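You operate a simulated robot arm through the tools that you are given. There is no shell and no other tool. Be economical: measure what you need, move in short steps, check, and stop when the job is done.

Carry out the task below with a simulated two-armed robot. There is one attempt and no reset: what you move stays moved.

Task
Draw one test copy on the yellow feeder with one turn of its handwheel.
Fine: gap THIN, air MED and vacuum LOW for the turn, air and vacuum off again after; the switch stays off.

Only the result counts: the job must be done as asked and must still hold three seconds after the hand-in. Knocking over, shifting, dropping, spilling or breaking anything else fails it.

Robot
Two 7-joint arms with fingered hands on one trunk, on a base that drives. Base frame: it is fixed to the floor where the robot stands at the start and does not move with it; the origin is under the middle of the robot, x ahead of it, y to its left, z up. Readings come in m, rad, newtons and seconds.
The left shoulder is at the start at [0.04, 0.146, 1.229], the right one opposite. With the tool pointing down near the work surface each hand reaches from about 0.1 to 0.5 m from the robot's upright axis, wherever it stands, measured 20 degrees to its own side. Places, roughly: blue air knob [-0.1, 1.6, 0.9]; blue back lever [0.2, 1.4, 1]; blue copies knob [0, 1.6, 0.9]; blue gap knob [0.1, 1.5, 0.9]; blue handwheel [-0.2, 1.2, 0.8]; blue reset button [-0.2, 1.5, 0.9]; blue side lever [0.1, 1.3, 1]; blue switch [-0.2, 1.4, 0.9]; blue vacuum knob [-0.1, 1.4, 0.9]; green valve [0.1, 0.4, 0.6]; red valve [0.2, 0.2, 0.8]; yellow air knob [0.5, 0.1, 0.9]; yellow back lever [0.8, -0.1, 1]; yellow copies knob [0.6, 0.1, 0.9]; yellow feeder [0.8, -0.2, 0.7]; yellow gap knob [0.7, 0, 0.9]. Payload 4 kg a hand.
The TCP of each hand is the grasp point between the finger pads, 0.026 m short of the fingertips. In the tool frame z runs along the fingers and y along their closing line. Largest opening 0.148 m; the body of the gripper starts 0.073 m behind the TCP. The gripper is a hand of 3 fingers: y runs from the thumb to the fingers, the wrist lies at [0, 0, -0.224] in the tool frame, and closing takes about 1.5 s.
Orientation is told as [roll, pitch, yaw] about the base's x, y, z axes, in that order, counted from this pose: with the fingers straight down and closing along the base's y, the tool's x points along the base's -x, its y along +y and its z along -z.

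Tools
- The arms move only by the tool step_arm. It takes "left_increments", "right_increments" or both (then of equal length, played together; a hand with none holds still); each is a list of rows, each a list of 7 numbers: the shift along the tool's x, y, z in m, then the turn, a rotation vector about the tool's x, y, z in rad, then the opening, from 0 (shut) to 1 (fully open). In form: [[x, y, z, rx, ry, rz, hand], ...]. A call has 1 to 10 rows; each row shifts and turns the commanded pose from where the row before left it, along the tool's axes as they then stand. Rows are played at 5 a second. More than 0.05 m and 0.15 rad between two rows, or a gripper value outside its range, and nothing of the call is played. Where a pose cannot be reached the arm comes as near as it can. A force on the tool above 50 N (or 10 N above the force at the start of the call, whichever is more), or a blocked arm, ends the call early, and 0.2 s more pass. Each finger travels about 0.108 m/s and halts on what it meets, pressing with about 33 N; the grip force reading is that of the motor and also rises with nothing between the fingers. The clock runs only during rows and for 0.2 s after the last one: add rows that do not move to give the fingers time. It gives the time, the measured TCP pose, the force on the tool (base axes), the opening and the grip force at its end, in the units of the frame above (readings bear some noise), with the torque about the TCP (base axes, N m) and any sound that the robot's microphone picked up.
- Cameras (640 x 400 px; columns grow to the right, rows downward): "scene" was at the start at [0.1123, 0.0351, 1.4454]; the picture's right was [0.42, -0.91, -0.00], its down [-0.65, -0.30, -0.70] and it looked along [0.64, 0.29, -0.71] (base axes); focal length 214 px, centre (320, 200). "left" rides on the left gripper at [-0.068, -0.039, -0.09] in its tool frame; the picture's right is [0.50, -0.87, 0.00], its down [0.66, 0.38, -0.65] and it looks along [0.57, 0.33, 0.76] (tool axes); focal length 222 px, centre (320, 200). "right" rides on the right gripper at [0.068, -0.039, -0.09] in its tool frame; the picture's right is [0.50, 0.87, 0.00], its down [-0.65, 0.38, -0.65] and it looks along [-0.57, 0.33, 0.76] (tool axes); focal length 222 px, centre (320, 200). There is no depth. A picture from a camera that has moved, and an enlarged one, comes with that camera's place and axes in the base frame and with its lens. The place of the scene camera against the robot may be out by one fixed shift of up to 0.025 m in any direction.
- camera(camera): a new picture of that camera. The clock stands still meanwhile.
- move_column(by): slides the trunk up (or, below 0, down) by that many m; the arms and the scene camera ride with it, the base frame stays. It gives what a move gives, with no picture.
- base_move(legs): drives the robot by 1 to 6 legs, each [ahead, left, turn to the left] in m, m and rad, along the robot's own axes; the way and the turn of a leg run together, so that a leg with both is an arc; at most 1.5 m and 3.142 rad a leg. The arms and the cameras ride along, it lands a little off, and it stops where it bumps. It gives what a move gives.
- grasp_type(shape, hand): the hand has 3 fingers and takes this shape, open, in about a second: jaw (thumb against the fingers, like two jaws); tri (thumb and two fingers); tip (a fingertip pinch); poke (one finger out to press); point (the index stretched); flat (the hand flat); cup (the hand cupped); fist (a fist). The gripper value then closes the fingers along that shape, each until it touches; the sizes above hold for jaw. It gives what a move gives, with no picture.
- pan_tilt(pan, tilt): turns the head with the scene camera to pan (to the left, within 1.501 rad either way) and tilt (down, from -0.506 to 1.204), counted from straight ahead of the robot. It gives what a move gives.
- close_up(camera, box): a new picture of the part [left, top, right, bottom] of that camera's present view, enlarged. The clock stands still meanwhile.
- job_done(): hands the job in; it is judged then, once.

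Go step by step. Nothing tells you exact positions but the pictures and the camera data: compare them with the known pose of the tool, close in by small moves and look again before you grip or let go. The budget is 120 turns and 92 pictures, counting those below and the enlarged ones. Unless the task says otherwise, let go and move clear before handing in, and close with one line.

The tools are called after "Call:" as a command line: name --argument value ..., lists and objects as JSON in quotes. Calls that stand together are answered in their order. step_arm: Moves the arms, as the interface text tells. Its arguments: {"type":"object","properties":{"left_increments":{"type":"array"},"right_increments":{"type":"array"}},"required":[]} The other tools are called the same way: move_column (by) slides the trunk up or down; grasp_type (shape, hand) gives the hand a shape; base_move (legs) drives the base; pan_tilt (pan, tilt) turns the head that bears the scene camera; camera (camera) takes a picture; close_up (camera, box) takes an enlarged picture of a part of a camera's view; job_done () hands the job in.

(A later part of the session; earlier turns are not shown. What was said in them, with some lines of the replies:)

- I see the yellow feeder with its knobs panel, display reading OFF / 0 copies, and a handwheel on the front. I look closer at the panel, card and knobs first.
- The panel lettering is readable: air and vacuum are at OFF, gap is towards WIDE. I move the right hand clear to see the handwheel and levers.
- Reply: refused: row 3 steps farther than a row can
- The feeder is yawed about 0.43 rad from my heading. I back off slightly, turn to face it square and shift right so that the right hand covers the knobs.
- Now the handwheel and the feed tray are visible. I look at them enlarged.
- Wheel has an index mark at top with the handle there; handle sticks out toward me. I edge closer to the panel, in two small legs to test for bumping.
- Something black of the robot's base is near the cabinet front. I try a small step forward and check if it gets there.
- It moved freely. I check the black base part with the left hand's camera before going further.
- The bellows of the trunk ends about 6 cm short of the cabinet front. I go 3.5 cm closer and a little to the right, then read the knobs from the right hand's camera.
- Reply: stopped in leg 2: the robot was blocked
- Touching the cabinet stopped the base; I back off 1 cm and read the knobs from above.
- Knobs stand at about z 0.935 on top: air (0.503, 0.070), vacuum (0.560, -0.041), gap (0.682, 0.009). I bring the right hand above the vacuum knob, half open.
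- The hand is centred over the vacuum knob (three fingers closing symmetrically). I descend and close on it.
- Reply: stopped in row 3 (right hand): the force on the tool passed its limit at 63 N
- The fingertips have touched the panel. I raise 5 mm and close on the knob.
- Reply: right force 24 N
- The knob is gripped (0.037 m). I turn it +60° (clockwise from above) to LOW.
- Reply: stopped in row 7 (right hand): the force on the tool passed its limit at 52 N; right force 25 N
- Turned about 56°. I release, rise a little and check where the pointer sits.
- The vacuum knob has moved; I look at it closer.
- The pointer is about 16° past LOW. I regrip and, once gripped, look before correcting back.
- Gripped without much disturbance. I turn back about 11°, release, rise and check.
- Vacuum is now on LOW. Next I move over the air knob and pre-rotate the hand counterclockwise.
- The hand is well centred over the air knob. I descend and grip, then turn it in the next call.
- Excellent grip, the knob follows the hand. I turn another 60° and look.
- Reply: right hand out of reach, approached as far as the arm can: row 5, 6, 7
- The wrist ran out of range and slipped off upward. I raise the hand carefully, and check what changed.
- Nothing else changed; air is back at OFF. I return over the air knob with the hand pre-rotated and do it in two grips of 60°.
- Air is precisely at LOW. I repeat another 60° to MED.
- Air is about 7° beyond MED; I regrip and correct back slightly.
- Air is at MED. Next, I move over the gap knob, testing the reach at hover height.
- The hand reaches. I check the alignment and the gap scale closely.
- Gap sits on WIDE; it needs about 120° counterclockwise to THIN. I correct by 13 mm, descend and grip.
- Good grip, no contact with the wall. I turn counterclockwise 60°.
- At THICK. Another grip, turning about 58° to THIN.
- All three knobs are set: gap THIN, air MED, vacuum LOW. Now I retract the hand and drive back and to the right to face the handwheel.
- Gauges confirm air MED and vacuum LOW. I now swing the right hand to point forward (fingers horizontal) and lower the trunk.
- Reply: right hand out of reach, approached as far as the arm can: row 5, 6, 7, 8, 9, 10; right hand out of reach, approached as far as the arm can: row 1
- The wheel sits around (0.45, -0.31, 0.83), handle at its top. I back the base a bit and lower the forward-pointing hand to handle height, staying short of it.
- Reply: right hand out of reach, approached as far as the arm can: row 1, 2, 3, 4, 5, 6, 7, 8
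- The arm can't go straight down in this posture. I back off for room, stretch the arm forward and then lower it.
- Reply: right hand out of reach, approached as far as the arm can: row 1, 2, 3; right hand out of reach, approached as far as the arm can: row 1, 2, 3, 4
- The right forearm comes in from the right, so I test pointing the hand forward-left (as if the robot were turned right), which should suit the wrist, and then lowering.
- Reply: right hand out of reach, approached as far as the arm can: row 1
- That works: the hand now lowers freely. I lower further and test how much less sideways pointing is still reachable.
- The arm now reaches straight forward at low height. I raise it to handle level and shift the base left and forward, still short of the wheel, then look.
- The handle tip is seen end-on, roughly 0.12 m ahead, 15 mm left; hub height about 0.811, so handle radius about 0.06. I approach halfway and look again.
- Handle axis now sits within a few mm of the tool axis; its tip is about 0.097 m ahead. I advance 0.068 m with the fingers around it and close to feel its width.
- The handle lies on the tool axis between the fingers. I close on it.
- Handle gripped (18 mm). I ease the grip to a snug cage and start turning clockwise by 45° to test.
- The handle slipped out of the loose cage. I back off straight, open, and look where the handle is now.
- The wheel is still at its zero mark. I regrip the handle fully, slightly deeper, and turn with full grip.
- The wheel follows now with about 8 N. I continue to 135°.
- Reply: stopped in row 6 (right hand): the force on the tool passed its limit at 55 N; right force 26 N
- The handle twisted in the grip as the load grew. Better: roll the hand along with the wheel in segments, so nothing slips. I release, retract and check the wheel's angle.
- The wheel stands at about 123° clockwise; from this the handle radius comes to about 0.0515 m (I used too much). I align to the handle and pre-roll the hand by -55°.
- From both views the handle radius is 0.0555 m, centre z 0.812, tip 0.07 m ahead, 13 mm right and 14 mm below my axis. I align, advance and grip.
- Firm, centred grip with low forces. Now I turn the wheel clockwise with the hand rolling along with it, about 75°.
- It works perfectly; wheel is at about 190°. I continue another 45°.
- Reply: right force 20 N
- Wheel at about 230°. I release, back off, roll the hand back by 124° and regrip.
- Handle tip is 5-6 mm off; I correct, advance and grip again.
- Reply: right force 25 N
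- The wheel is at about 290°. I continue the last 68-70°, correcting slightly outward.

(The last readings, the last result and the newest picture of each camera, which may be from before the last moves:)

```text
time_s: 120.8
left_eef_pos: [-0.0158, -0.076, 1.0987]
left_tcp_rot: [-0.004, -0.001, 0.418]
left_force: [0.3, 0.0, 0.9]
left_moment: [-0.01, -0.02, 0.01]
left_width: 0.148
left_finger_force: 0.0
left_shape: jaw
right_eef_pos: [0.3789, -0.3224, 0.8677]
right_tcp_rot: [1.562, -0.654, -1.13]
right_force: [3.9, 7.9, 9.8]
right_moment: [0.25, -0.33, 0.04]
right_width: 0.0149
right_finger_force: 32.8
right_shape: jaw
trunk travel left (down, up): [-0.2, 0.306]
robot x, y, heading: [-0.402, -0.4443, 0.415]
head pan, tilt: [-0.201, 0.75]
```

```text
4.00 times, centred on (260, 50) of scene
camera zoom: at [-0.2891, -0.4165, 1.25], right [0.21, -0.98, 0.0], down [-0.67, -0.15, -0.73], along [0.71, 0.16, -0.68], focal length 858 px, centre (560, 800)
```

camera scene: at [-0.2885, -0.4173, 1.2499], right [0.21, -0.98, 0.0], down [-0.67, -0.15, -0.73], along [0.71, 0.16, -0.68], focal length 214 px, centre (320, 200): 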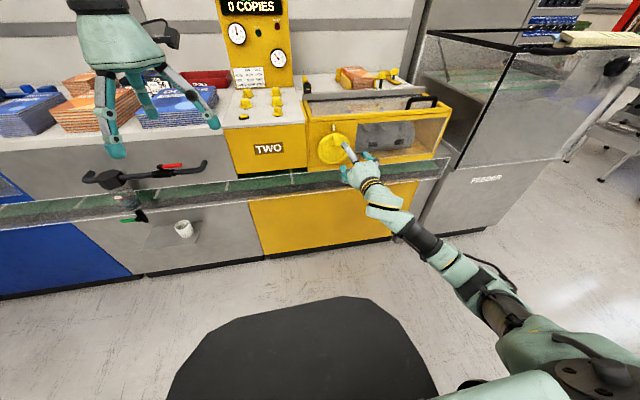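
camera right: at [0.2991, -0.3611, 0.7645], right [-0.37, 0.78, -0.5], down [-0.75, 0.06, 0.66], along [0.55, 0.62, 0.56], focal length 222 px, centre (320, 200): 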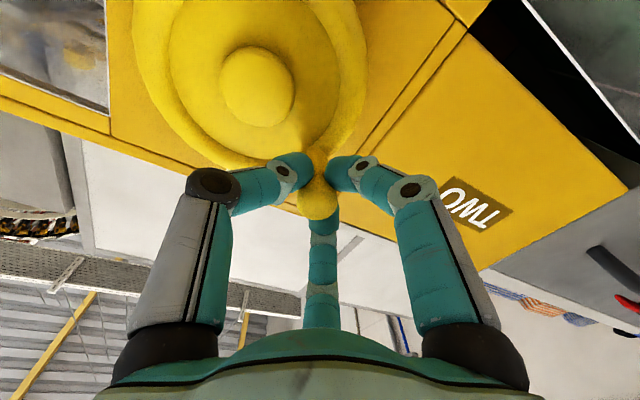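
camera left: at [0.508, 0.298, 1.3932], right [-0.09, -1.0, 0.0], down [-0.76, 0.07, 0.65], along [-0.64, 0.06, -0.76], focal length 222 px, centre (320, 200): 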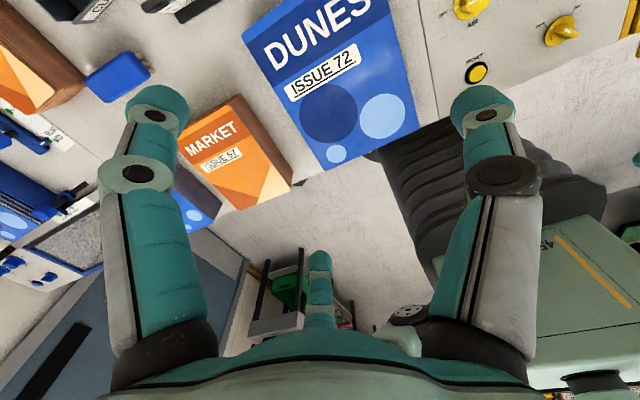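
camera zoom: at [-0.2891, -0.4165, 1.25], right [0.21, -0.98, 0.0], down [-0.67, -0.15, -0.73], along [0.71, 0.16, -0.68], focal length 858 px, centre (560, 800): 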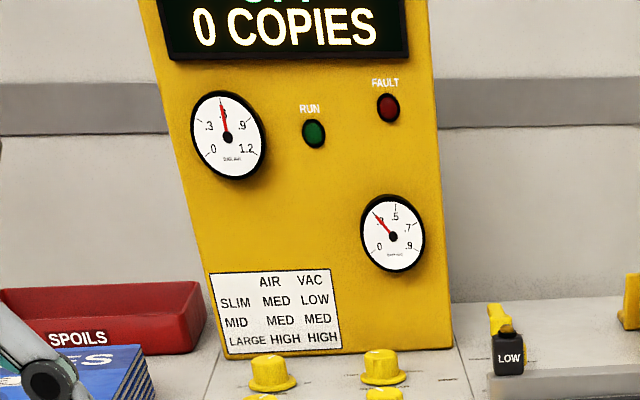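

The mark is about 10° short of the index; I turn the last bit.

Call:
step_arm --right_increments '[[-0.005, -0.0024, 0, 0, 0, 0.1, 0], [-0.0045, -0.0022, 0, 0, 0, 0.09, 0], [0, 0, 0, 0, 0, 0, 0], [0, 0, 0, 0, 0, 0, 0]]'

Call:
close_up --camera "scene" --box '[200, 0, 390, 190]'

```text
time_s: 121.8
left_eef_pos: [-0.0158, -0.0756, 1.1004]
left_tcp_rot: [-0.004, 0.002, 0.42]
left_force: [-0.3, 0.3, -0.6]
left_moment: [0.0, 0.04, 0.01]
left_width: 0.148
left_finger_force: 0.0
left_shape: jaw
right_eef_pos: [0.3829, -0.3313, 0.869]
right_tcp_rot: [1.563, -0.466, -1.132]
right_force: [4.3, 5.6, 11.6]
right_moment: [0.28, -0.42, -0.08]
right_width: 0.0153
right_finger_force: 33.2
right_shape: jaw
trunk travel left (down, up): [-0.2, 0.306]
robot x, y, heading: [-0.4057, -0.4419, 0.417]
head pan, tilt: [-0.201, 0.75]
```

```text
2.11 times, centred on (295, 95) of scene
camera zoom: at [-0.2894, -0.4169, 1.2501], right [0.21, -0.98, 0.0], down [-0.67, -0.15, -0.73], along [0.71, 0.16, -0.68], focal length 452 px, centre (373, 421)
```

zoom: 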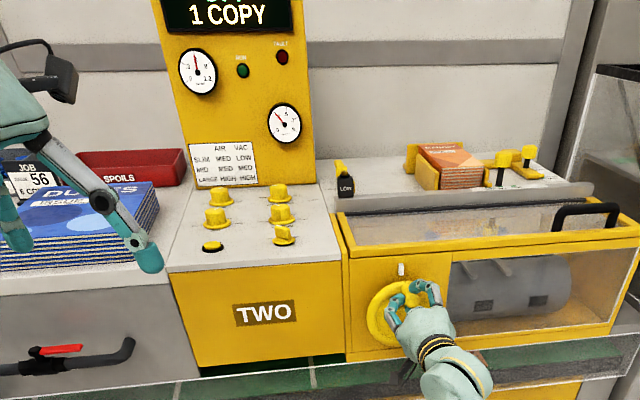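

The display shows 1 COPY. I release, back the hand straight off, unroll it, and drive back a bit.

Call:
step_arm --right_increments '[[0, 0, 0, 0, 0, 0, 0.25], [0, 0, 0, 0, 0, 0, 0.5], [0, 0, -0.04, 0, 0, 0, 0.5], [0, 0, -0.045, 0, 0, 0, 0.5], [0, 0, -0.045, 0, 0, 0, 0.5], [0, 0, 0, 0, 0, -0.14, 0.5], [0, 0, 0, 0, 0, -0.14, 0.5], [0, 0, 0, 0, 0, -0.14, 0.5], [0, 0, 0, 0, 0, -0.14, 0.5], [0, 0, 0, 0, 0, -0.14, 0.5]]'

Call:
base_move --legs '[[-0.15, 0, 0]]'

Call:
step_arm --right_increments '[[0, 0, 0, 0, 0, -0.14, 0.5], [0, 0, 0, 0, 0, -0.14, 0.5], [0, 0, 0, 0, 0, -0.14, 0.5], [0, 0, 0, 0, 0.14, 0, 0.5], [0, 0, 0, 0, 0.14, 0, 0.5], [0, 0, 0, 0, 0.14, 0, 0.5], [0, 0, 0, 0, 0.14, 0, 0.5], [0, 0, 0, 0, 0, 0, 0.5]]'

Call:
step_arm --right_increments '[[0, 0, 0, 0, 0.14, 0, 0.5], [0, 0, 0, 0, 0.14, 0, 0.5], [0, 0, 0, 0, 0.14, 0, 0.5], [0, 0, 0, 0, 0.14, 0, 0.5], [0, 0, 0, 0, 0.14, 0, 0.5], [0, 0, 0, 0, 0.14, 0, 0.5], [0, 0, 0, 0, 0.14, 0, 0.5], [0, 0, 0, 0, 0, 0, 0.5]]'

```text
time_s: 124.0
left_eef_pos: [-0.0153, -0.0775, 1.0973]
left_tcp_rot: [-0.002, 0.0, 0.421]
left_force: [0.2, 0.2, 0.7]
left_moment: [0.0, 0.0, -0.01]
left_width: 0.1479
left_finger_force: 0.1
left_shape: jaw
right_eef_pos: [0.2661, -0.3866, 0.8678]
right_tcp_rot: [1.547, -1.171, -1.113]
right_force: [0.4, 0.8, -1.5]
right_moment: [-0.02, -0.02, 0.01]
right_width: 0.0735
right_finger_force: 0.1
right_shape: jaw
trunk travel left (down, up): [-0.2, 0.306]
robot x, y, heading: [-0.408, -0.4476, 0.412]
head pan, tilt: [-0.201, 0.75]
```

```text
time_s: 125.3
left_eef_pos: [-0.1524, -0.1382, 1.0986]
left_tcp_rot: [-0.003, 0.0, 0.419]
left_force: [-0.6, -0.7, -0.6]
left_moment: [0.01, -0.02, 0.01]
left_width: 0.1479
left_finger_force: 0.0
left_shape: jaw
right_eef_pos: [0.1268, -0.4471, 0.8679]
right_tcp_rot: [1.55, -1.166, -1.117]
right_force: [-0.9, 0.0, -0.3]
right_moment: [0.0, -0.01, -0.02]
right_width: 0.0734
right_finger_force: 0.2
right_shape: jaw
trunk travel left (down, up): [-0.2, 0.306]
robot x, y, heading: [-0.5431, -0.5082, 0.415]
head pan, tilt: [-0.201, 0.75]
```

```text
time_s: 127.1
left_eef_pos: [-0.1535, -0.1378, 1.0981]
left_tcp_rot: [-0.003, 0.0, 0.419]
left_force: [-0.3, 0.6, -0.3]
left_moment: [-0.04, -0.02, -0.02]
left_width: 0.1478
left_finger_force: 0.0
left_shape: jaw
right_eef_pos: [0.1266, -0.4489, 0.8676]
right_tcp_rot: [-0.031, -1.0, 0.46]
right_force: [-0.3, 0.5, 0.0]
right_moment: [-0.03, -0.01, 0.02]
right_width: 0.0738
right_finger_force: 0.1
right_shape: jaw
trunk travel left (down, up): [-0.2, 0.306]
robot x, y, heading: [-0.5442, -0.5078, 0.415]
head pan, tilt: [-0.201, 0.75]
```

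```text
time_s: 128.9
left_eef_pos: [-0.1532, -0.1388, 1.0981]
left_tcp_rot: [-0.002, 0.001, 0.419]
left_force: [-0.3, -0.2, -0.6]
left_moment: [0.04, -0.02, 0.01]
left_width: 0.1478
left_finger_force: 0.0
left_shape: jaw
right_eef_pos: [0.1273, -0.4476, 0.868]
right_tcp_rot: [-0.015, -0.021, 0.438]
right_force: [0.8, -0.1, 0.3]
right_moment: [-0.03, 0.03, 0.02]
right_width: 0.0734
right_finger_force: 0.1
right_shape: jaw
trunk travel left (down, up): [-0.2, 0.306]
robot x, y, heading: [-0.5408, -0.5077, 0.415]
head pan, tilt: [-0.201, 0.75]
```

The hand points down again. I raise the trunk, tuck the hand, and drive back to the panel.

Call:
move_column --by 0.2

Call:
step_arm --right_increments '[[0.045, 0, -0.015, 0, 0, 0, 0.5], [0.045, 0, -0.015, 0, 0, 0, 0.5], [0.045, 0, -0.015, 0, 0, 0, 0.5], [0.045, 0, -0.015, 0, 0, 0, 0.5], [0.02, 0, -0.03, 0, 0, 0, 0.5], [0, 0, 0, 0, 0, 0, 0.5]]'

Call:
base_move --legs '[[0, 0.13, 0.02], [0.5, 0, 0], [0.17, 0, 0]]'

Call:
pan_tilt --pan 0.0 --tilt 1.1

Call:
camera --camera "scene"

```text
time_s: 131.1
left_eef_pos: [-0.1539, -0.1377, 1.297]
left_tcp_rot: [-0.001, 0.0, 0.419]
left_force: [0.4, -0.1, 0.0]
left_moment: [-0.01, 0.01, 0.0]
left_width: 0.1478
left_finger_force: 0.1
left_shape: jaw
right_eef_pos: [0.1282, -0.4479, 1.0665]
right_tcp_rot: [-0.017, -0.022, 0.435]
right_force: [0.5, 0.6, 1.1]
right_moment: [-0.01, 0.0, -0.01]
right_width: 0.0738
right_finger_force: 0.1
right_shape: jaw
trunk travel left (down, up): [-0.4, 0.106]
robot x, y, heading: [-0.5451, -0.5041, 0.416]
head pan, tilt: [-0.201, 0.75]
```

```text
time_s: 132.5
left_eef_pos: [-0.1524, -0.1373, 1.2976]
left_tcp_rot: [-0.001, 0.002, 0.418]
left_force: [-0.3, -0.1, 0.0]
left_moment: [-0.03, 0.0, 0.01]
left_width: 0.1476
left_finger_force: 0.2
left_shape: jaw
right_eef_pos: [-0.0542, -0.5303, 1.1507]
right_tcp_rot: [-0.016, -0.02, 0.435]
right_force: [0.4, 0.2, 0.9]
right_moment: [-0.05, 0.0, -0.01]
right_width: 0.0735
right_finger_force: 0.1
right_shape: jaw
trunk travel left (down, up): [-0.4, 0.106]
robot x, y, heading: [-0.5468, -0.5055, 0.416]
head pan, tilt: [-0.201, 0.75]
```

```text
time_s: 137.4
left_eef_pos: [0.3831, 0.2695, 1.3001]
left_tcp_rot: [-0.002, -0.004, 0.443]
left_force: [0.3, 0.1, 0.3]
left_moment: [0.02, -0.01, -0.02]
left_width: 0.1476
left_finger_force: 0.0
left_shape: jaw
right_eef_pos: [0.4924, -0.1199, 1.1529]
right_tcp_rot: [-0.016, -0.026, 0.462]
right_force: [-1.0, -0.2, -0.9]
right_moment: [-0.01, -0.02, -0.04]
right_width: 0.0736
right_finger_force: 0.0
right_shape: jaw
trunk travel left (down, up): [-0.4, 0.106]
robot x, y, heading: [0.0021, -0.1065, 0.442]
head pan, tilt: [-0.201, 0.75]
```

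```text
time_s: 138.2
left_eef_pos: [0.3885, 0.2724, 1.2976]
left_tcp_rot: [-0.002, 0.0, 0.443]
left_force: [0.1, -1.0, 0.4]
left_moment: [-0.01, 0.04, -0.03]
left_width: 0.1478
left_finger_force: 0.1
left_shape: jaw
right_eef_pos: [0.4951, -0.1185, 1.1508]
right_tcp_rot: [-0.015, -0.023, 0.46]
right_force: [0.0, 0.0, -0.1]
right_moment: [0.0, 0.0, 0.0]
right_width: 0.0735
right_finger_force: 0.1
right_shape: jaw
trunk travel left (down, up): [-0.4, 0.106]
robot x, y, heading: [0.0037, -0.1064, 0.443]
head pan, tilt: [0.0, 1.1]
```

```text
9 pictures are left
camera scene: at [0.0994, -0.0687, 1.4232], right [0.43, -0.9, 0.0], down [-0.81, -0.38, -0.45], along [0.41, 0.19, -0.89], focal length 214 px, centre (320, 200)
```

scene: 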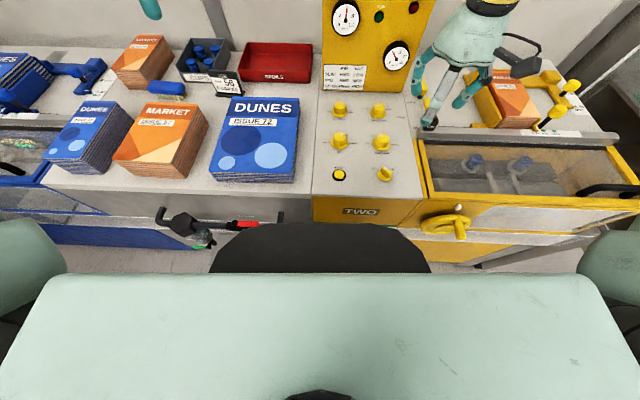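

All looks undisturbed. I edge 5 cm closer, then go over the vacuum knob.

Call:
base_move --legs '[[0.05, 0, 0]]'

Call:
step_arm --right_increments '[[0, 0.02, 0, 0, 0, 0.1, 0.5], [0, 0.02, 0, 0, 0, 0.1, 0.5], [0, 0, 0, 0, 0, 0, 0.5]]'

```text
time_s: 139.1
left_eef_pos: [0.4244, 0.2889, 1.3016]
left_tcp_rot: [-0.004, -0.009, 0.443]
left_force: [-0.8, -0.8, 0.1]
left_moment: [0.0, -0.06, 0.01]
left_width: 0.1479
left_finger_force: 0.0
left_shape: jaw
right_eef_pos: [0.5314, -0.1014, 1.1538]
right_tcp_rot: [-0.016, -0.035, 0.459]
right_force: [-1.3, 0.7, 0.7]
right_moment: [0.05, -0.05, 0.03]
right_width: 0.0734
right_finger_force: 0.1
right_shape: jaw
trunk travel left (down, up): [-0.4, 0.106]
robot x, y, heading: [0.0501, -0.0855, 0.437]
head pan, tilt: [0.0, 1.1]
```

```text
time_s: 139.9
left_eef_pos: [0.434, 0.2931, 1.2987]
left_tcp_rot: [-0.001, 0.0, 0.445]
left_force: [0.0, 0.6, -0.2]
left_moment: [0.02, 0.0, 0.01]
left_width: 0.1477
left_finger_force: 0.1
left_shape: jaw
right_eef_pos: [0.5244, -0.0619, 1.1504]
right_tcp_rot: [-0.011, -0.024, 0.258]
right_force: [-0.2, -0.3, 0.1]
right_moment: [0.03, -0.01, -0.02]
right_width: 0.0738
right_finger_force: 0.1
right_shape: jaw
trunk travel left (down, up): [-0.4, 0.106]
robot x, y, heading: [0.0483, -0.0843, 0.441]
head pan, tilt: [0.0, 1.1]
```

Call:
step_arm --right_increments '[[-0.0175, 0.0025, 0.035, 0, 0, 0, 0.5], [-0.0175, 0.0025, 0.035, 0, 0.02, 0, 0.5], [0, 0, 0, 0, 0, 0, 0.5]]'

Call:
close_up --camera "right" --box '[240, 30, 400, 150]'

```text
time_s: 140.7
left_eef_pos: [0.4311, 0.2912, 1.2985]
left_tcp_rot: [-0.003, -0.002, 0.443]
left_force: [0.2, 0.3, 0.3]
left_moment: [-0.02, -0.03, 0.0]
left_width: 0.1478
left_finger_force: 0.1
left_shape: jaw
right_eef_pos: [0.5563, -0.0484, 1.0811]
right_tcp_rot: [-0.01, -0.007, 0.26]
right_force: [-0.6, -0.4, 0.2]
right_moment: [0.02, -0.03, 0.02]
right_width: 0.0736
right_finger_force: 0.1
right_shape: jaw
trunk travel left (down, up): [-0.4, 0.106]
robot x, y, heading: [0.0482, -0.0845, 0.436]
head pan, tilt: [0.0, 1.1]
```

```text
3.33 times, centred on (320, 90) of right
camera zoom: at [0.5014, -0.1018, 1.1705], right [-0.71, 0.71, -0.01], down [0.53, 0.54, 0.65], along [0.47, 0.45, -0.76], focal length 740 px, centre (320, 567)
```

zoom: 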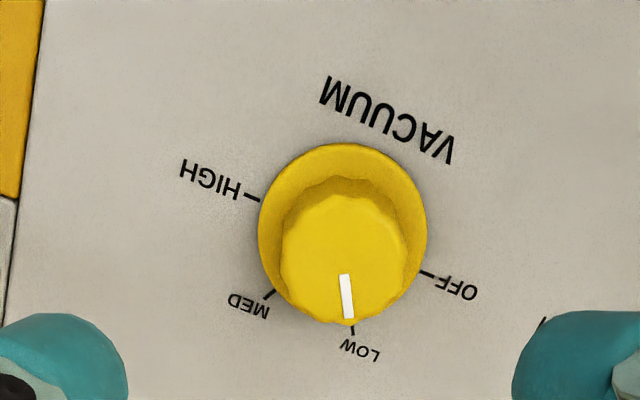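

Knob is 8 mm to the image's right. I correct, descend, grip and turn back 60° to OFF.

Call:
step_arm --right_increments '[[0.004, 0.0065, 0.03, 0, 0, 0, 0.5], [0, 0, 0.045, 0, 0, 0, 0.5], [0, 0, 0.043, 0, 0, 0, 0.5], [0, 0, 0, 0, 0, 0, 0.3], [0, 0, 0, 0, 0, 0, 0.15], [0, 0, 0, 0, 0, 0, 0], [0, 0, 0, 0, 0, 0, 0], [0, 0, 0, 0, 0, 0, 0]]'

Call:
step_arm --right_increments '[[0, 0, 0, 0, 0, -0.15, 0], [0, 0, 0, 0, 0, -0.15, 0], [0, 0, 0, 0, 0, -0.15, 0], [0, 0, 0, 0, 0, -0.15, 0], [0, 0, 0, 0, 0, -0.15, 0], [0, 0, 0, 0, 0, -0.15, 0], [0, 0, 0, 0, 0, -0.15, 0], [0, 0, 0, 0, 0, 0, 0]]'

Call:
step_arm --right_increments '[[0, 0, 0, 0, 0, 0, 0.25], [0, 0, 0, 0, 0, 0, 0.5], [0, 0, -0.02, 0, 0, 0, 0.5], [0, 0, -0.05, 0, 0, 0, 0.5], [0, 0, -0.05, 0, 0, 0, 0.5], [0, 0, 0, 0, 0, 0, 0.5]]'

Call:
close_up --camera "right" --box '[240, 30, 400, 150]'

```text
time_s: 142.5
left_eef_pos: [0.4324, 0.2924, 1.2986]
left_tcp_rot: [-0.002, -0.001, 0.443]
left_force: [-0.5, 0.3, 0.4]
left_moment: [0.01, -0.01, -0.02]
left_width: 0.1479
left_finger_force: 0.1
left_shape: jaw
right_eef_pos: [0.5535, -0.0442, 0.9621]
right_tcp_rot: [-0.011, -0.004, 0.26]
right_force: [1.8, 1.2, -2.2]
right_moment: [0.3, 0.13, -0.02]
right_width: 0.0333
right_finger_force: 33.4
right_shape: jaw
trunk travel left (down, up): [-0.4, 0.106]
robot x, y, heading: [0.0498, -0.0846, 0.443]
head pan, tilt: [0.0, 1.1]
```

```text
time_s: 144.3
left_eef_pos: [0.4305, 0.2925, 1.2994]
left_tcp_rot: [-0.003, -0.003, 0.443]
left_force: [-0.1, 0.2, -0.4]
left_moment: [0.01, 0.0, -0.03]
left_width: 0.1479
left_finger_force: 0.0
left_shape: jaw
right_eef_pos: [0.5503, -0.0434, 0.9625]
right_tcp_rot: [-0.007, 0.007, 1.311]
right_force: [-12.4, 1.2, -14.1]
right_moment: [0.51, 0.67, -0.45]
right_width: 0.0308
right_finger_force: 33.0
right_shape: jaw
trunk travel left (down, up): [-0.4, 0.106]
robot x, y, heading: [0.0484, -0.0887, 0.441]
head pan, tilt: [0.0, 1.1]
```

```text
time_s: 145.7
left_eef_pos: [0.4313, 0.2917, 1.2983]
left_tcp_rot: [-0.002, -0.002, 0.442]
left_force: [0.9, 0.1, 0.4]
left_moment: [0.03, 0.03, 0.01]
left_width: 0.1478
left_finger_force: 0.2
left_shape: jaw
right_eef_pos: [0.5533, -0.0441, 1.0846]
right_tcp_rot: [-0.012, 0.006, 1.31]
right_force: [-0.3, -0.6, -0.3]
right_moment: [0.01, 0.0, 0.01]
right_width: 0.0736
right_finger_force: 0.1
right_shape: jaw
trunk travel left (down, up): [-0.4, 0.106]
robot x, y, heading: [0.0531, -0.0858, 0.438]
head pan, tilt: [0.0, 1.1]
```

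```text
3.33 times, centred on (320, 90) of right
camera zoom: at [0.5722, -0.1173, 1.175], right [-0.97, -0.26, -0.01], down [-0.2, 0.74, 0.65], along [-0.16, 0.63, -0.76], focal length 740 px, centre (320, 567)
```

zoom: 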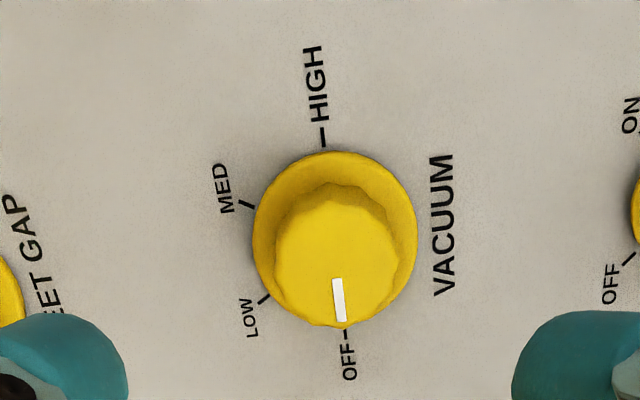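

Vacuum is OFF. Now to the air knob, unrolling the hand on the way.

Call:
step_arm --right_increments '[[-0.033, 0.0262, 0, 0, 0, 0, 0.5], [-0.033, 0.0262, 0, 0, 0, 0, 0.5], [-0.033, 0.0262, 0, 0, 0, 0, 0.5], [0, 0, 0, 0, 0, 0.145, 0.5], [0, 0, 0, 0, 0, 0.145, 0.5], [0, 0, 0, 0, 0, 0.145, 0.5], [0, 0, 0, 0, 0, 0.145, 0.5], [0, 0, 0, 0, 0, 0.145, 0.5], [0, 0, 0, 0, 0, 0.145, 0.5], [0, 0, 0, 0, 0, 0.145, 0.5]]'

Call:
step_arm --right_increments '[[0, 0, 0, 0, 0, 0.145, 0.5], [0, 0, 0, 0, 0, 0, 0.5]]'

Call:
close_up --camera "right" --box '[240, 30, 400, 150]'

```text
time_s: 147.9
left_eef_pos: [0.4312, 0.292, 1.298]
left_tcp_rot: [-0.004, -0.002, 0.442]
left_force: [-0.3, 0.1, -0.1]
left_moment: [-0.01, 0.01, -0.01]
left_width: 0.1477
left_finger_force: 0.1
left_shape: jaw
right_eef_pos: [0.502, 0.073, 1.0823]
right_tcp_rot: [-0.01, -0.006, 0.291]
right_force: [0.1, 0.2, -0.3]
right_moment: [0.03, -0.04, 0.01]
right_width: 0.0734
right_finger_force: 0.1
right_shape: jaw
trunk travel left (down, up): [-0.4, 0.106]
robot x, y, heading: [0.0477, -0.0869, 0.441]
head pan, tilt: [0.0, 1.1]
```

```text
time_s: 148.5
left_eef_pos: [0.4311, 0.2916, 1.2976]
left_tcp_rot: [-0.002, -0.002, 0.443]
left_force: [0.0, 0.2, -0.3]
left_moment: [0.01, 0.0, -0.02]
left_width: 0.148
left_finger_force: 0.2
left_shape: jaw
right_eef_pos: [0.5014, 0.0736, 1.0823]
right_tcp_rot: [-0.008, -0.007, 0.146]
right_force: [-0.7, -0.2, -0.1]
right_moment: [-0.02, 0.01, 0.01]
right_width: 0.0737
right_finger_force: 0.1
right_shape: jaw
trunk travel left (down, up): [-0.4, 0.106]
robot x, y, heading: [0.0485, -0.0837, 0.441]
head pan, tilt: [0.0, 1.1]
```

```text
3.33 times, centred on (320, 90) of right
camera zoom: at [0.4398, 0.0258, 1.1716], right [-0.62, 0.78, -0.01], down [0.59, 0.48, 0.65], along [0.52, 0.4, -0.76], focal length 740 px, centre (320, 567)
```

zoom: 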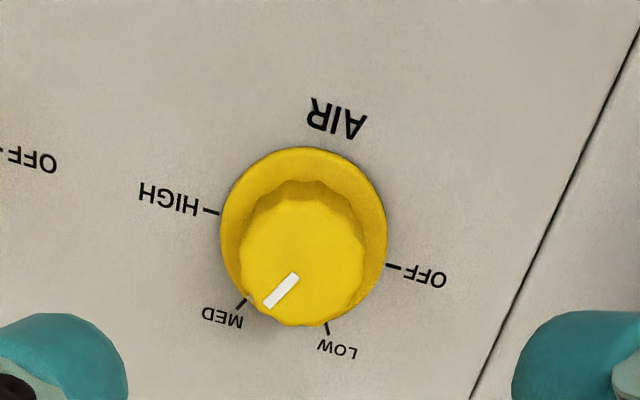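

Aligned within 5 mm; I correct, grip and turn back 60° twice.

Call:
step_arm --right_increments '[[-0.002, -0.004, 0.03, 0, 0, 0, 0.5], [0, 0, 0.045, 0, 0, 0, 0.5], [0, 0, 0.045, 0, 0, 0, 0.5], [0, 0, 0, 0, 0, 0, 0.3], [0, 0, 0, 0, 0, 0, 0.15], [0, 0, 0, 0, 0, 0, 0], [0, 0, 0, 0, 0, 0, 0], [0, 0, 0, 0, 0, 0, 0]]'

Call:
step_arm --right_increments '[[0, 0, 0, 0, 0, -0.15, 0], [0, 0, 0, 0, 0, -0.15, 0], [0, 0, 0, 0, 0, -0.15, 0], [0, 0, 0, 0, 0, -0.15, 0], [0, 0, 0, 0, 0, -0.15, 0], [0, 0, 0, 0, 0, -0.15, 0], [0, 0, 0, 0, 0, -0.15, 0], [0, 0, 0, 0, 0, 0, 0], [0, 0, 0, 0, 0, 0, 0.25], [0, 0, 0, 0, 0, 0, 0.5]]'

Call:
step_arm --right_increments '[[0, 0, -0.02, 0, 0, 0, 0.5], [0, 0, -0.05, 0, 0, 0, 0.5], [0, 0, -0.05, 0, 0, 0, 0.5], [0, 0, 0, 0, 0, 0.15, 0.5], [0, 0, 0, 0, 0, 0.15, 0.5], [0, 0, 0, 0, 0, 0.15, 0.5], [0, 0, 0, 0, 0, 0.15, 0.5], [0, 0, 0, 0, 0, 0.15, 0.5], [0, 0, 0, 0, 0, 0.15, 0.5], [0, 0, 0, 0, 0, 0.15, 0.5]]'

Call:
close_up --camera "right" --box '[240, 30, 400, 150]'

```text
time_s: 150.3
left_eef_pos: [0.4322, 0.2919, 1.2977]
left_tcp_rot: [-0.001, -0.001, 0.444]
left_force: [-0.1, 0.0, 0.3]
left_moment: [0.0, 0.03, -0.02]
left_width: 0.1479
left_finger_force: 0.1
left_shape: jaw
right_eef_pos: [0.5057, 0.0691, 0.9619]
right_tcp_rot: [-0.01, -0.007, 0.147]
right_force: [0.0, 0.0, -3.6]
right_moment: [0.31, 0.07, 0.03]
right_width: 0.0336
right_finger_force: 33.0
right_shape: jaw
trunk travel left (down, up): [-0.4, 0.106]
robot x, y, heading: [0.0493, -0.0838, 0.444]
head pan, tilt: [0.0, 1.1]
```

```text
time_s: 152.5
left_eef_pos: [0.4337, 0.291, 1.2994]
left_tcp_rot: [-0.001, -0.001, 0.441]
left_force: [0.4, -0.3, 0.3]
left_moment: [-0.03, 0.04, -0.01]
left_width: 0.1479
left_finger_force: 0.1
left_shape: jaw
right_eef_pos: [0.5069, 0.0675, 0.9608]
right_tcp_rot: [-0.014, 0.004, 1.198]
right_force: [-0.8, -0.1, 0.5]
right_moment: [-0.01, 0.01, 0.02]
right_width: 0.0734
right_finger_force: 0.1
right_shape: jaw
trunk travel left (down, up): [-0.4, 0.106]
robot x, y, heading: [0.052, -0.0852, 0.437]
head pan, tilt: [0.0, 1.1]
```

```text
time_s: 154.7
left_eef_pos: [0.4313, 0.2928, 1.2984]
left_tcp_rot: [-0.004, -0.003, 0.444]
left_force: [0.6, 0.0, 0.0]
left_moment: [0.0, 0.0, -0.01]
left_width: 0.148
left_finger_force: 0.0
left_shape: jaw
right_eef_pos: [0.5043, 0.0703, 1.0822]
right_tcp_rot: [-0.011, -0.007, 0.146]
right_force: [0.0, -0.7, -1.0]
right_moment: [0.0, 0.04, 0.0]
right_width: 0.0738
right_finger_force: 0.1
right_shape: jaw
trunk travel left (down, up): [-0.4, 0.106]
robot x, y, heading: [0.0447, -0.082, 0.435]
head pan, tilt: [0.0, 1.1]
```

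```text
3.33 times, centred on (320, 90) of right
camera zoom: at [0.4426, 0.0226, 1.1717], right [-0.62, 0.78, -0.01], down [0.59, 0.48, 0.65], along [0.52, 0.4, -0.76], focal length 740 px, centre (320, 567)
```

zoom: 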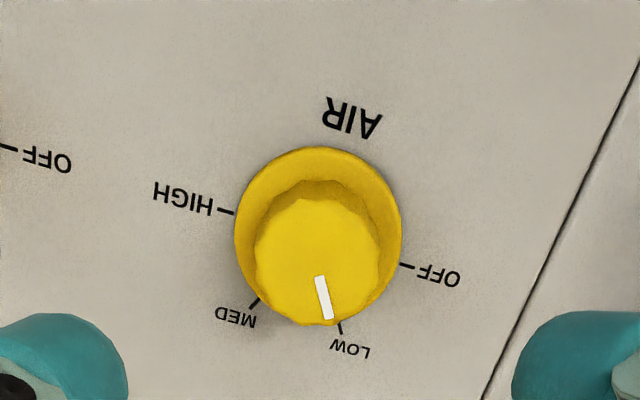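

Air is at LOW, well centred. One more 60° counterclockwise to OFF.

Call:
step_arm --right_increments '[[0, 0, 0.03, 0, 0, 0, 0.5], [0, 0, 0.045, 0, 0, 0, 0.5], [0, 0, 0.045, 0, 0, 0, 0.5], [0, 0, 0, 0, 0, 0, 0.3], [0, 0, 0, 0, 0, 0, 0.15], [0, 0, 0, 0, 0, 0, 0], [0, 0, 0, 0, 0, 0, 0], [0, 0, 0, 0, 0, 0, 0]]'

Call:
step_arm --right_increments '[[0, 0, 0, 0, 0, -0.15, 0], [0, 0, 0, 0, 0, -0.15, 0], [0, 0, 0, 0, 0, -0.15, 0], [0, 0, 0, 0, 0, -0.15, 0], [0, 0, 0, 0, 0, -0.15, 0], [0, 0, 0, 0, 0, -0.15, 0], [0, 0, 0, 0, 0, -0.15, 0], [0, 0, 0, 0, 0, 0, 0], [0, 0, 0, 0, 0, 0, 0.25], [0, 0, 0, 0, 0, 0, 0.5]]'

Call:
step_arm --right_increments '[[0, 0, -0.02, 0, 0, 0, 0.5], [0, 0, -0.05, 0, 0, 0, 0.5], [0, 0, -0.05, 0, 0, 0, 0.5], [0, 0, 0, 0, 0, 0, 0.5]]'

Call:
close_up --camera "right" --box '[240, 30, 400, 150]'

```text
time_s: 156.5
left_eef_pos: [0.4323, 0.2924, 1.2984]
left_tcp_rot: [0.0, 0.0, 0.444]
left_force: [0.0, 0.5, -0.7]
left_moment: [-0.01, 0.0, 0.01]
left_width: 0.1476
left_finger_force: 0.1
left_shape: jaw
right_eef_pos: [0.5058, 0.0673, 0.9631]
right_tcp_rot: [-0.011, -0.005, 0.149]
right_force: [-0.2, 1.0, -6.3]
right_moment: [0.01, 0.0, 0.02]
right_width: 0.03
right_finger_force: 33.0
right_shape: jaw
trunk travel left (down, up): [-0.4, 0.106]
robot x, y, heading: [0.0474, -0.0876, 0.439]
head pan, tilt: [0.0, 1.1]
```

```text
time_s: 158.7
left_eef_pos: [0.4323, 0.2906, 1.2978]
left_tcp_rot: [-0.002, -0.001, 0.444]
left_force: [-0.4, -1.2, 0.2]
left_moment: [0.0, 0.0, 0.02]
left_width: 0.1481
left_finger_force: 0.1
left_shape: jaw
right_eef_pos: [0.5055, 0.0679, 0.9619]
right_tcp_rot: [-0.011, 0.006, 1.197]
right_force: [0.0, 0.6, -0.9]
right_moment: [0.0, -0.03, 0.01]
right_width: 0.0734
right_finger_force: 0.1
right_shape: jaw
trunk travel left (down, up): [-0.4, 0.106]
robot x, y, heading: [0.0484, -0.085, 0.437]
head pan, tilt: [0.0, 1.1]
```

```text
time_s: 159.7
left_eef_pos: [0.4323, 0.2923, 1.2987]
left_tcp_rot: [0.0, -0.001, 0.445]
left_force: [0.2, -1.0, 0.2]
left_moment: [0.02, 0.0, -0.02]
left_width: 0.1478
left_finger_force: 0.0
left_shape: jaw
right_eef_pos: [0.5032, 0.0682, 1.0808]
right_tcp_rot: [-0.009, 0.005, 1.198]
right_force: [0.2, -0.5, -0.4]
right_moment: [0.01, -0.01, 0.01]
right_width: 0.0735
right_finger_force: 0.0
right_shape: jaw
trunk travel left (down, up): [-0.4, 0.106]
robot x, y, heading: [0.045, -0.0835, 0.444]
head pan, tilt: [0.0, 1.1]
```

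```text
3.33 times, centred on (320, 90) of right
camera zoom: at [0.5156, -0.0072, 1.1713], right [-0.99, -0.15, -0.01], down [-0.12, 0.75, 0.65], along [-0.09, 0.64, -0.76], focal length 740 px, centre (320, 567)
```

zoom: 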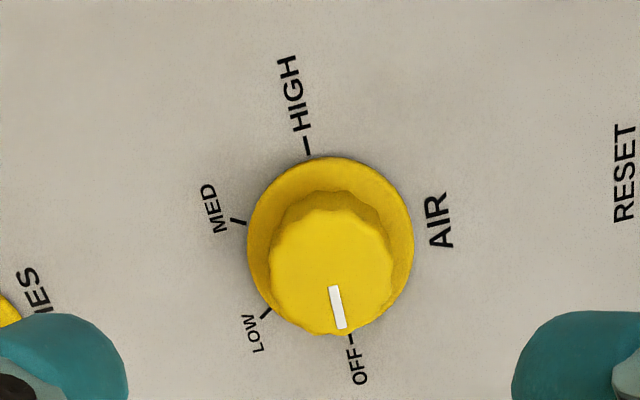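

Air is OFF. I move the hand clear, back off and do a final check of the display and panel.

Call:
step_arm --right_increments '[[0, 0, -0.04, 0, 0, 0.1, 0.5], [0, 0, -0.04, 0, 0, 0.1, 0.5], [0, 0, 0, 0, 0, 0.14, 0.5], [0, 0, 0, 0, 0, 0.14, 0.5], [0, 0, 0, 0, 0, 0.14, 0.5], [0, 0, 0, 0, 0, 0.14, 0.5]]'

Call:
base_move --legs '[[-0.3, 0, 0]]'

Call:
pan_tilt --pan -0.2 --tilt 0.7

Call:
camera --camera "scene"

```text
time_s: 161.1
left_eef_pos: [0.4328, 0.2928, 1.2983]
left_tcp_rot: [-0.002, -0.001, 0.444]
left_force: [-0.6, 0.4, 0.1]
left_moment: [0.01, 0.0, 0.03]
left_width: 0.1479
left_finger_force: 0.1
left_shape: jaw
right_eef_pos: [0.5034, 0.0702, 1.1611]
right_tcp_rot: [-0.012, -0.003, 0.435]
right_force: [0.3, -0.6, 0.5]
right_moment: [0.01, -0.01, -0.02]
right_width: 0.0734
right_finger_force: 0.0
right_shape: jaw
trunk travel left (down, up): [-0.4, 0.106]
robot x, y, heading: [0.0494, -0.0827, 0.437]
head pan, tilt: [0.0, 1.1]
```

```text
time_s: 163.2
left_eef_pos: [0.167, 0.1665, 1.2976]
left_tcp_rot: [-0.003, 0.0, 0.443]
left_force: [-0.7, 0.2, 0.9]
left_moment: [-0.02, 0.03, 0.0]
left_width: 0.1478
left_finger_force: 0.0
left_shape: jaw
right_eef_pos: [0.2387, -0.0556, 1.1615]
right_tcp_rot: [-0.009, -0.002, 0.437]
right_force: [0.1, 0.1, 0.5]
right_moment: [0.0, 0.0, 0.0]
right_width: 0.0738
right_finger_force: 0.0
right_shape: jaw
trunk travel left (down, up): [-0.4, 0.106]
robot x, y, heading: [-0.2163, -0.2065, 0.444]
head pan, tilt: [0.0, 1.1]
```

```text
time_s: 164.0
left_eef_pos: [0.1653, 0.166, 1.299]
left_tcp_rot: [-0.001, -0.002, 0.44]
left_force: [0.1, -0.2, -0.9]
left_moment: [-0.01, 0.02, 0.0]
left_width: 0.1478
left_finger_force: 0.1
left_shape: jaw
right_eef_pos: [0.2369, -0.0551, 1.1618]
right_tcp_rot: [-0.012, -0.005, 0.437]
right_force: [-0.2, 0.3, -0.9]
right_moment: [0.03, 0.0, -0.03]
right_width: 0.0734
right_finger_force: 0.0
right_shape: jaw
trunk travel left (down, up): [-0.4, 0.106]
robot x, y, heading: [-0.2161, -0.2154, 0.439]
head pan, tilt: [-0.201, 0.7]
```

```text
3 pictures are left
camera scene: at [-0.0984, -0.1802, 1.4532], right [0.24, -0.97, 0.0], down [-0.63, -0.15, -0.76], along [0.74, 0.18, -0.64], focal length 214 px, centre (320, 200)
```

scene: 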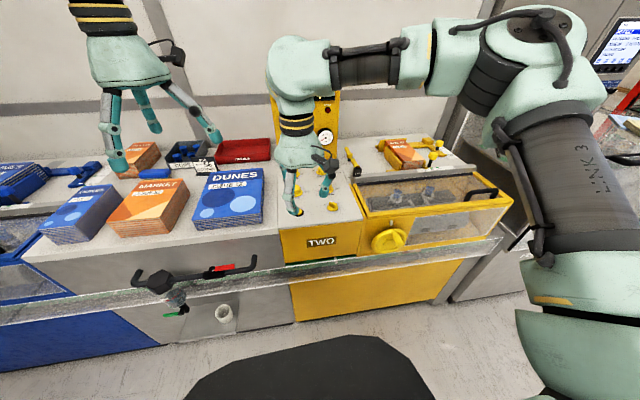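

Call:
step_arm --right_increments '[[0, -0.048, 0, 0, 0, 0, 0.5], [0, -0.048, 0, 0, 0, 0, 0.5], [0, -0.048, 0, 0, 0, 0, 0.5], [0, -0.048, 0, 0, 0, 0, 0.5], [0, 0, 0, 0, 0, 0, 0.5]]'

Call:
close_up --camera "scene" --box '[260, 70, 420, 260]'

```text
time_s: 165.2
left_eef_pos: [0.1651, 0.1672, 1.2978]
left_tcp_rot: [-0.002, 0.0, 0.441]
left_force: [0.6, 0.5, -0.3]
left_moment: [0.0, 0.01, -0.02]
left_width: 0.1479
left_finger_force: 0.1
left_shape: jaw
right_eef_pos: [0.3192, -0.2298, 1.1628]
right_tcp_rot: [-0.011, -0.005, 0.437]
right_force: [0.2, 0.1, -0.4]
right_moment: [-0.03, 0.02, 0.0]
right_width: 0.0735
right_finger_force: 0.1
right_shape: jaw
trunk travel left (down, up): [-0.4, 0.106]
robot x, y, heading: [-0.2173, -0.2105, 0.438]
head pan, tilt: [-0.201, 0.7]
```

```text
2.11 times, centred on (340, 165) of scene
camera zoom: at [-0.0979, -0.1794, 1.4532], right [0.24, -0.97, 0.0], down [-0.63, -0.15, -0.76], along [0.74, 0.18, -0.64], focal length 452 px, centre (278, 274)
```

zoom: 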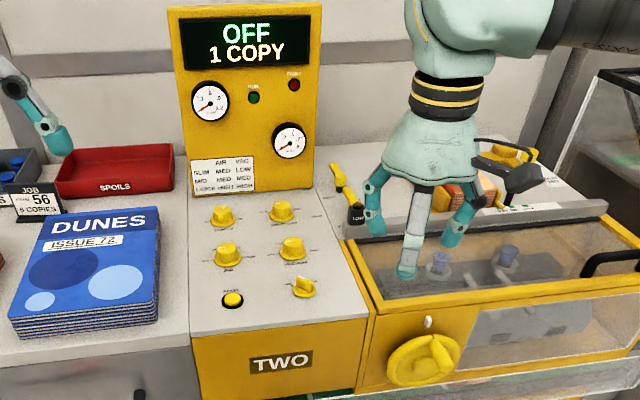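

Display shows OFF, 1 COPY, gauges at zero. One last look at the wheel mark.

Call:
close_up --camera "scene" --box '[355, 205, 435, 265]'

```text
6.67 times, centred on (395, 235) of scene
camera zoom: at [-0.0979, -0.1794, 1.4532], right [0.24, -0.97, 0.0], down [-0.63, -0.15, -0.76], along [0.74, 0.18, -0.64], focal length 1430 px, centre (-180, -33)
```

zoom: 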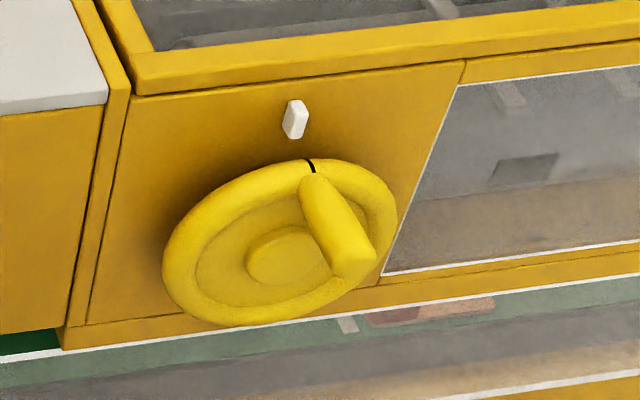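

The wheel's mark is back at the index and the display counts one copy. Everything is released and clear, so I hand in.

Call:
job_done

```text
The job is handed in.
```

I drew one test copy on the yellow feeder with one full turn of its handwheel, and the display now reads 1 COPY. The gap was THIN, air MED and vacuum LOW for the turn. Air and vacuum are off again, both gauges read zero, and I never touched the switch, which stayed off.
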